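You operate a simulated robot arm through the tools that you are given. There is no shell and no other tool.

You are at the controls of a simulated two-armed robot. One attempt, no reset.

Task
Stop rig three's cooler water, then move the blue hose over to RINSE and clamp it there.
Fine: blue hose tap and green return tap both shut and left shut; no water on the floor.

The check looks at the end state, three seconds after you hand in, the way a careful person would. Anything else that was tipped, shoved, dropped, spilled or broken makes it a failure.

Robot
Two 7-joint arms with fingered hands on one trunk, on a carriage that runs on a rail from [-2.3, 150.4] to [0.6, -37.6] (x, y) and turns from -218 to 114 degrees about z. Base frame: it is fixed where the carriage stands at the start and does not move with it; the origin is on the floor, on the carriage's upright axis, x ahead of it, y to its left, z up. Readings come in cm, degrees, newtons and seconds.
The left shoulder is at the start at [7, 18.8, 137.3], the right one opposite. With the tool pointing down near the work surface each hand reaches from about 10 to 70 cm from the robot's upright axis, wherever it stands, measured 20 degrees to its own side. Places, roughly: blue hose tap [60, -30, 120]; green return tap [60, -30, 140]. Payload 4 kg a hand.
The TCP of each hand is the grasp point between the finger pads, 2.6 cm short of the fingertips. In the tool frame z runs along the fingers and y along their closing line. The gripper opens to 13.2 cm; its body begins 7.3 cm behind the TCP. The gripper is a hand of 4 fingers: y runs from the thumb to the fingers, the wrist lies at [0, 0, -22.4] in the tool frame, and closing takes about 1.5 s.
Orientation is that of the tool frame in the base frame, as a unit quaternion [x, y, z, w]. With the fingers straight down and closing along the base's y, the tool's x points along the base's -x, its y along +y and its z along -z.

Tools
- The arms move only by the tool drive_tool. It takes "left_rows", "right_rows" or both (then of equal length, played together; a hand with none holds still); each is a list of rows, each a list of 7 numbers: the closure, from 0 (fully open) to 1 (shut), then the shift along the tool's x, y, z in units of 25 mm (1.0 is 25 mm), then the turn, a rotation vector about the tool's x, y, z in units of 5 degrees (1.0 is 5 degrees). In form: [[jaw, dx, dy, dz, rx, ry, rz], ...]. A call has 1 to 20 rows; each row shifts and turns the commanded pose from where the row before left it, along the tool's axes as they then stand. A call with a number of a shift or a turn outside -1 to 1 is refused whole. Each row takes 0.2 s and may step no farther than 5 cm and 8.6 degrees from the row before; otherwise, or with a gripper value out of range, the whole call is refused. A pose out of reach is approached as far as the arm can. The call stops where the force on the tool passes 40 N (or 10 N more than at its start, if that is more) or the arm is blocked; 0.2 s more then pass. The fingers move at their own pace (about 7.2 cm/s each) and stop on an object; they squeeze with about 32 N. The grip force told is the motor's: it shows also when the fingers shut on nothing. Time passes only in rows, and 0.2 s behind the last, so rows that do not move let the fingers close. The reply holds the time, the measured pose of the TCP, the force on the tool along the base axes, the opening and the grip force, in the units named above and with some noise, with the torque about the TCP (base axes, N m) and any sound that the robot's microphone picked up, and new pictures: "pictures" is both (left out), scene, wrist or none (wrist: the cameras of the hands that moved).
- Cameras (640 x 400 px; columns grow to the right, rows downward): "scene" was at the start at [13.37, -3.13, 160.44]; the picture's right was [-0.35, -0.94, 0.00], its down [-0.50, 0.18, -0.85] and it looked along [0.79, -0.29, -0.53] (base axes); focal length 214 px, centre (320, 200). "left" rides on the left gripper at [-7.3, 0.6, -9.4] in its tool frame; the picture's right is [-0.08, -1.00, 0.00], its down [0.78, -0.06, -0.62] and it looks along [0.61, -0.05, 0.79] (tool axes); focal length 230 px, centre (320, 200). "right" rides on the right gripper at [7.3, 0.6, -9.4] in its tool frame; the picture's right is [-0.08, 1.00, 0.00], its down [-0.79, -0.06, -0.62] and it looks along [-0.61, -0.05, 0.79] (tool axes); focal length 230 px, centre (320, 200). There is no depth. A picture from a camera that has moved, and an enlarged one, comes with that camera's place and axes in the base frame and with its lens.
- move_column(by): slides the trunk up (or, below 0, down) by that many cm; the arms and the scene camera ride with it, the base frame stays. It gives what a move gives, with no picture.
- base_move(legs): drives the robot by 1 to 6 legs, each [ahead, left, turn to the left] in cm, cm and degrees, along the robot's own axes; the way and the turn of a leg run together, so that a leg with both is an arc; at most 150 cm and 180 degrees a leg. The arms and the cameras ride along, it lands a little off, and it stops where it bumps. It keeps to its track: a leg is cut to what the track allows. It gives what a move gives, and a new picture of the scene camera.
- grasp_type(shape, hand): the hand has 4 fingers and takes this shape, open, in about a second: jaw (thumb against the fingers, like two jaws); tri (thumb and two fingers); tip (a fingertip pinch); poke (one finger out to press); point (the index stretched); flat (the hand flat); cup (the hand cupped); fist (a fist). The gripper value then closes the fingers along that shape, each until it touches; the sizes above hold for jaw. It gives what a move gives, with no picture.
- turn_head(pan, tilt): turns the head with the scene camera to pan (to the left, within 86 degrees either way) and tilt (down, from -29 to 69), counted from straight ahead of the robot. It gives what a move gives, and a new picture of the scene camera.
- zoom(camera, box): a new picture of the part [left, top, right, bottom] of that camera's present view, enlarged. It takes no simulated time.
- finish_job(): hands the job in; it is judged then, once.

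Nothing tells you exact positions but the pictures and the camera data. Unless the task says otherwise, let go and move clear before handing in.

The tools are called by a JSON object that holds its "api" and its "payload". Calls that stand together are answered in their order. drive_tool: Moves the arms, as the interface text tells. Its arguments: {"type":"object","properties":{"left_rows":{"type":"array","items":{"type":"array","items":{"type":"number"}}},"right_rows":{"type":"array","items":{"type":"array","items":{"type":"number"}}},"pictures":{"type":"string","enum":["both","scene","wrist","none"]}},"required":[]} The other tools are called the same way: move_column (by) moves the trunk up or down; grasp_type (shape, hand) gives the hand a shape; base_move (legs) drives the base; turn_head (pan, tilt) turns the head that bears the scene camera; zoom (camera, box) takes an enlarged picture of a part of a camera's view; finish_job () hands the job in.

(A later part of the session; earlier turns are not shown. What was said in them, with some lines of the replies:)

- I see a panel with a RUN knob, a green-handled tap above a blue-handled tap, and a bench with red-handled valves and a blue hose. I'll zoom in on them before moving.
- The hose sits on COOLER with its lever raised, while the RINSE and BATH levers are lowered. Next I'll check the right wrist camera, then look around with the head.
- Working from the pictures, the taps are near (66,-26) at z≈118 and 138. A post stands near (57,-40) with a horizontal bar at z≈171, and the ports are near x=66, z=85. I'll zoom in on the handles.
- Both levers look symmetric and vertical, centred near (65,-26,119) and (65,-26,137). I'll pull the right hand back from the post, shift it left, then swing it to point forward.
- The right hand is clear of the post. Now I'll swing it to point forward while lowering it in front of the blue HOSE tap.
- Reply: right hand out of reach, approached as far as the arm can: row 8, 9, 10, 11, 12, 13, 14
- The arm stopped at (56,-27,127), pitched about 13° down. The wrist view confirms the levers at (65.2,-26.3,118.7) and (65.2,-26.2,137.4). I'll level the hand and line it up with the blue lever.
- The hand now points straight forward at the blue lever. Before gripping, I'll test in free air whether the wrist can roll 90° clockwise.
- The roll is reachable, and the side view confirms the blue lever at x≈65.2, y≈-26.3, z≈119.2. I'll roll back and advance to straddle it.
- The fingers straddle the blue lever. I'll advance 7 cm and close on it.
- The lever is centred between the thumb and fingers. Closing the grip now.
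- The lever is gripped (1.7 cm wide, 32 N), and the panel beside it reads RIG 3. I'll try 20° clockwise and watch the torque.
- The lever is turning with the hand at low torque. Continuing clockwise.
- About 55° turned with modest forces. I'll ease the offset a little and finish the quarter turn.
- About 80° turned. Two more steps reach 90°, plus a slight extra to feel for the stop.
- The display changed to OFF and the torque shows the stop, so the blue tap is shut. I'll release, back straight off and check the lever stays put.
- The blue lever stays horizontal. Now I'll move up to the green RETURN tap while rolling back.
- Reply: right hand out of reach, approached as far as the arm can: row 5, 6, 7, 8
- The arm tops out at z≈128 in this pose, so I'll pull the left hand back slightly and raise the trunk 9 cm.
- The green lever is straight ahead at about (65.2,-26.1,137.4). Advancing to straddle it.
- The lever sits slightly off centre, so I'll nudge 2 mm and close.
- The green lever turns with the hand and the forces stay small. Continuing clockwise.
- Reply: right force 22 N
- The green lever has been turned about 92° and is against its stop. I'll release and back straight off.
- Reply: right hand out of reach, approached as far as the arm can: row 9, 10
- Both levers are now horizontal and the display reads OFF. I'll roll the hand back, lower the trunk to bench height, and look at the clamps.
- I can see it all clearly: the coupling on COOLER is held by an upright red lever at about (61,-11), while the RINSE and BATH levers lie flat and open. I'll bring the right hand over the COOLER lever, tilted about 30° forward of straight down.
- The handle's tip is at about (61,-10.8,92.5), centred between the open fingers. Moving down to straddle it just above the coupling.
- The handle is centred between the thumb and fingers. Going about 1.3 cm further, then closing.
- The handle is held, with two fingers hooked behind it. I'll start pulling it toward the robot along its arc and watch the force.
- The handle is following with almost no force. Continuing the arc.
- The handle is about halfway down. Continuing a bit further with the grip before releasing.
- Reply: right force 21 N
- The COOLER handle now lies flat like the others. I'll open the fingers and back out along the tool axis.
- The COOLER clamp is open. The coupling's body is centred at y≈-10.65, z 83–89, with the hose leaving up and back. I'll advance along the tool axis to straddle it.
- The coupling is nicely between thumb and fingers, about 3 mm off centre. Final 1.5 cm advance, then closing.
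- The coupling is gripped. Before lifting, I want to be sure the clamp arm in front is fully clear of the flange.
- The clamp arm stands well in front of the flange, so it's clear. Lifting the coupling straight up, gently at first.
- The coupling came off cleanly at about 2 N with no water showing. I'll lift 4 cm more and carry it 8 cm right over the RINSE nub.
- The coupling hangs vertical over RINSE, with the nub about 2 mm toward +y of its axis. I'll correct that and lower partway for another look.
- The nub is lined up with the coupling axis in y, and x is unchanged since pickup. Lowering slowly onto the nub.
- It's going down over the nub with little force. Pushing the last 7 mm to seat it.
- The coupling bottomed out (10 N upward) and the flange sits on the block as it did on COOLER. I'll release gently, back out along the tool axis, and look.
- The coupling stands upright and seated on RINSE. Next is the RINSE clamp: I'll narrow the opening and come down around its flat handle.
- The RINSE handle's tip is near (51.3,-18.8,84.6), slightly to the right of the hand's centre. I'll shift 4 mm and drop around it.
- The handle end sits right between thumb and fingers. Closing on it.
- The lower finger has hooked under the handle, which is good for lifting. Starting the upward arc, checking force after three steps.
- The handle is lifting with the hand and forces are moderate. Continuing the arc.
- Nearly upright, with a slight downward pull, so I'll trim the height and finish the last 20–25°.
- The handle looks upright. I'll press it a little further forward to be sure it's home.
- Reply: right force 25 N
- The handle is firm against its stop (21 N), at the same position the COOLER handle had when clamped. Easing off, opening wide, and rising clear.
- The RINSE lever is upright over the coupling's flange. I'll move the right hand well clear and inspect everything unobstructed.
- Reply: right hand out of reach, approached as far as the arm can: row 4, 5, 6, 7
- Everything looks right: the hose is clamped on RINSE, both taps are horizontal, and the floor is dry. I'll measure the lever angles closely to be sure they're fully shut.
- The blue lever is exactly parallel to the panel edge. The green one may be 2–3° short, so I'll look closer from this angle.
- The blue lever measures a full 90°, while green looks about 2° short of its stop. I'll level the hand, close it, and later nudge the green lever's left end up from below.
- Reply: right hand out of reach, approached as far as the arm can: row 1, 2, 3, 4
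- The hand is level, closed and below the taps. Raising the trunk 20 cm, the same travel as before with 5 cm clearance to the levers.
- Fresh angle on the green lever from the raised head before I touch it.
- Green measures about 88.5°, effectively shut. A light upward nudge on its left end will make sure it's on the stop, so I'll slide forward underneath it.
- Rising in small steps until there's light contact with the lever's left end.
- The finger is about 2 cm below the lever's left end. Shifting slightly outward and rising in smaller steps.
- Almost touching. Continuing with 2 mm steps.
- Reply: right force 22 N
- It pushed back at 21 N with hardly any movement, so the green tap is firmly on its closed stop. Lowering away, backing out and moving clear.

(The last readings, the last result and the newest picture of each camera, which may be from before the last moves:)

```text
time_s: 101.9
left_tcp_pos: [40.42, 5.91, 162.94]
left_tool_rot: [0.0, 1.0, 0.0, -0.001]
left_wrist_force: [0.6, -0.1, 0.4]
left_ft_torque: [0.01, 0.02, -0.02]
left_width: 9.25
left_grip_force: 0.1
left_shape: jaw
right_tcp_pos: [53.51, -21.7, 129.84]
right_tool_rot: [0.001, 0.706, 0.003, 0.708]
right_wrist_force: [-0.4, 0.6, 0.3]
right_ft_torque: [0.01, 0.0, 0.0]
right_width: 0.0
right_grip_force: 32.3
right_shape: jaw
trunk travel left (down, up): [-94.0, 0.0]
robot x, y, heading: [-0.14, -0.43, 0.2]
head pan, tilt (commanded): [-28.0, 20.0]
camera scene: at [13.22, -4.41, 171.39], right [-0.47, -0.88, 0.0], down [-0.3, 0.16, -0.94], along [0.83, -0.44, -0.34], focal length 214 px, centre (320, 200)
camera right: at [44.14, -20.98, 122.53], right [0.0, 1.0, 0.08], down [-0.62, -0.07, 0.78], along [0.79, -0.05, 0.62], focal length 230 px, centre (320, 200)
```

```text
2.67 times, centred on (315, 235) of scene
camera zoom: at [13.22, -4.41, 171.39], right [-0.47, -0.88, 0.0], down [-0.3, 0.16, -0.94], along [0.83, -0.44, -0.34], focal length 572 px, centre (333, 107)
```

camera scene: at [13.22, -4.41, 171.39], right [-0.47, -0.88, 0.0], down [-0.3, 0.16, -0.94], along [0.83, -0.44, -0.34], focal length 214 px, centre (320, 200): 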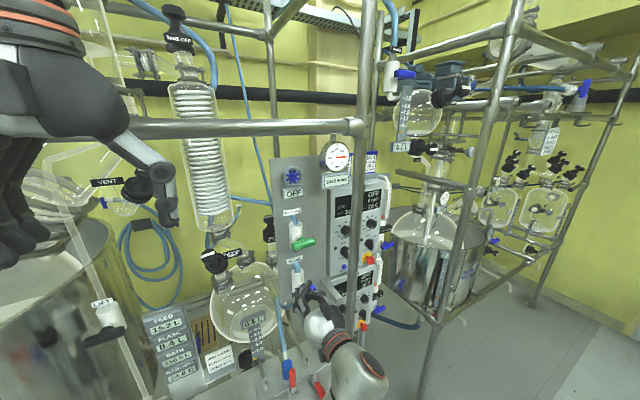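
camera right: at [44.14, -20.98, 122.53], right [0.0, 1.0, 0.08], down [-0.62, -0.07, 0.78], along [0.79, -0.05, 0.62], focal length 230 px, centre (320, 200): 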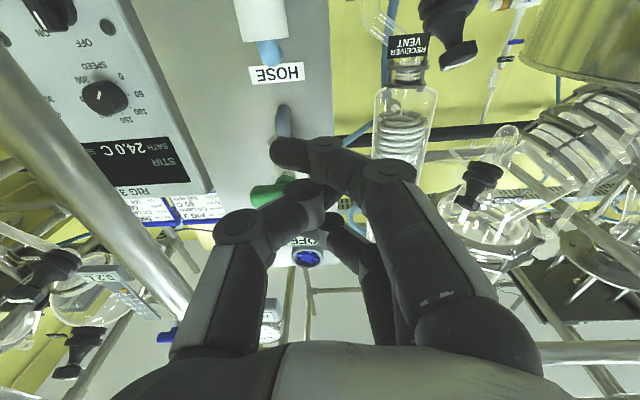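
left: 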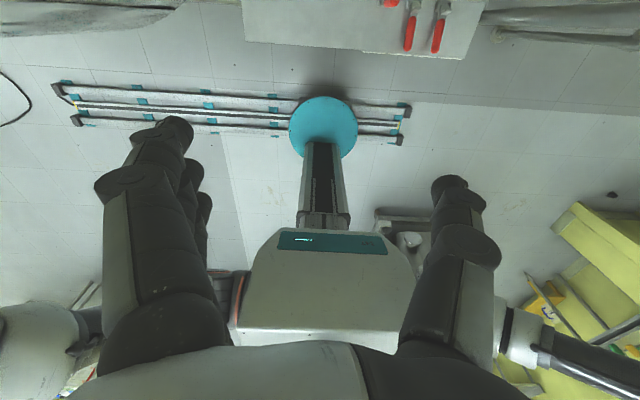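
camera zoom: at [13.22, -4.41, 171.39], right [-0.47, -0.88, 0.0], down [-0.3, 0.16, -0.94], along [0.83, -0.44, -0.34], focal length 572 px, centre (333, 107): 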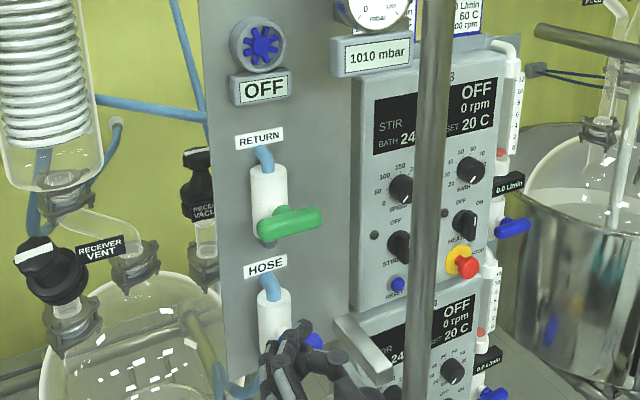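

The hand is clear of everything. I'll open the fingers and take one last look at the bench, floor and hose before handing in.

{"api": "drive_tool", "payload": {"right_rows": [[0.5, 0, 0, 0, 0, 0, 0], [0.5, 0, 0, 0, 0, 0, 0], [0.5, 0, 0, 0, 0, 0, 0], [0.5, 0, 0, 0, 0, 0, 0]], "pictures": "none"}}

{"api": "turn_head", "payload": {"pan": -10, "tilt": 50}}

{"api": "zoom", "payload": {"camera": "scene", "box": [230, 130, 430, 290]}}

```text
time_s: 102.9
left_tcp_pos: [40.42, 5.93, 163.0]
left_tool_rot: [0.0, 1.0, -0.001, 0.0]
left_wrist_force: [-0.3, -0.3, 0.6]
left_ft_torque: [-0.01, 0.04, 0.02]
left_width: 9.26
left_grip_force: 0.1
left_shape: jaw
right_tcp_pos: [53.44, -21.51, 129.79]
right_tool_rot: [0.0, 0.706, 0.003, 0.708]
right_wrist_force: [0.3, -0.3, 0.0]
right_ft_torque: [0.01, 0.02, 0.02]
right_width: 6.54
right_grip_force: 0.0
right_shape: jaw
trunk travel left (down, up): [-94.0, 0.0]
robot x, y, heading: [-0.05, 0.19, 0.1]
head pan, tilt (commanded): [-28.0, 20.0]
```

```text
time_s: 103.8
left_tcp_pos: [40.44, 5.91, 162.98]
left_tool_rot: [0.0, 1.0, 0.0, 0.0]
left_wrist_force: [0.3, -0.9, -0.3]
left_ft_torque: [-0.04, -0.03, 0.01]
left_width: 9.27
left_grip_force: 0.1
left_shape: jaw
right_tcp_pos: [53.59, -21.67, 129.81]
right_tool_rot: [0.0, 0.707, 0.003, 0.708]
right_wrist_force: [-0.2, 0.5, -0.3]
right_ft_torque: [0.0, -0.01, -0.02]
right_width: 6.55
right_grip_force: 0.1
right_shape: jaw
trunk travel left (down, up): [-94.0, 0.0]
robot x, y, heading: [-0.09, -0.0, -0.0]
head pan, tilt (commanded): [-10.0, 50.0]
camera scene: at [12.57, -1.38, 166.84], right [-0.17, -0.98, 0.0], down [-0.75, 0.13, -0.64], along [0.63, -0.11, -0.77], focal length 214 px, centre (320, 200)
```

scene: 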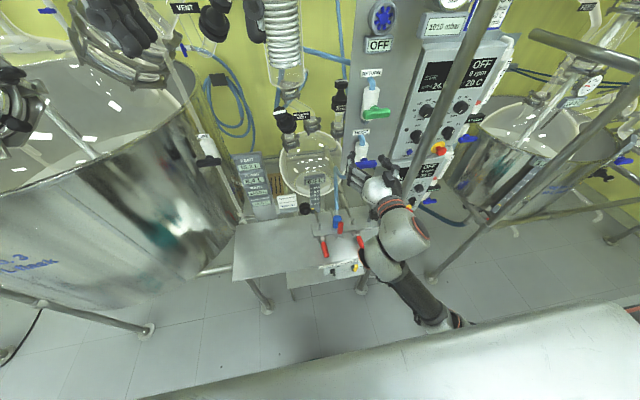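

```text
2.50 times, centred on (330, 210) of scene
camera zoom: at [12.57, -1.38, 166.84], right [-0.17, -0.98, 0.0], down [-0.75, 0.13, -0.64], along [0.63, -0.11, -0.77], focal length 536 px, centre (295, 175)
```

zoom: 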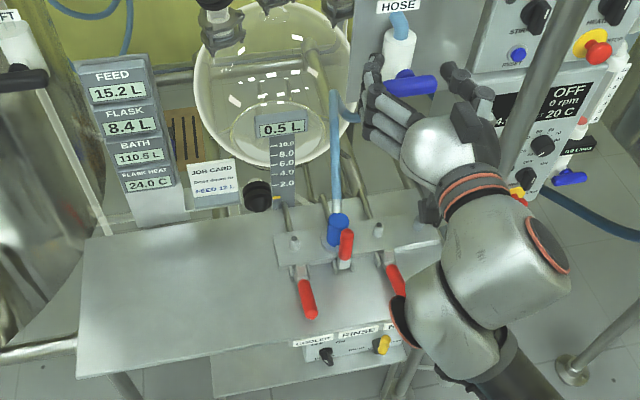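

The hose stands clamped on RINSE with its lever up, and the COOLER clamp is open and empty. Both taps are shut, the flow display reads OFF, the floor and bench are dry, and both hands are clear, so I'm handing in.

{"api": "finish_job", "payload": {}}

```text
The job is handed in.
```

Rig three's cooler water is off, and the blue hose is now on RINSE with its clamp closed. The job is handed in; I haven't seen the check's result.

- **Taps:** I shut the blue hose tap first, and the flow display changed from RUN to OFF. Then I shut the green return tap. Both were left shut, and a light push on the green one confirmed it is against its closed stop.
- **Hose:** I opened the COOLER clamp, lifted the coupling off and pushed it down fully onto RINSE. The RINSE lever is upright against its stop, where the COOLER lever stood when it was clamped. The COOLER clamp is left open, with nothing on that port.
- **Surroundings:** I saw no water on the floor or bench, and nothing looked knocked or shifted. The level readings are the same as at the start, and both hands are empty and clear.
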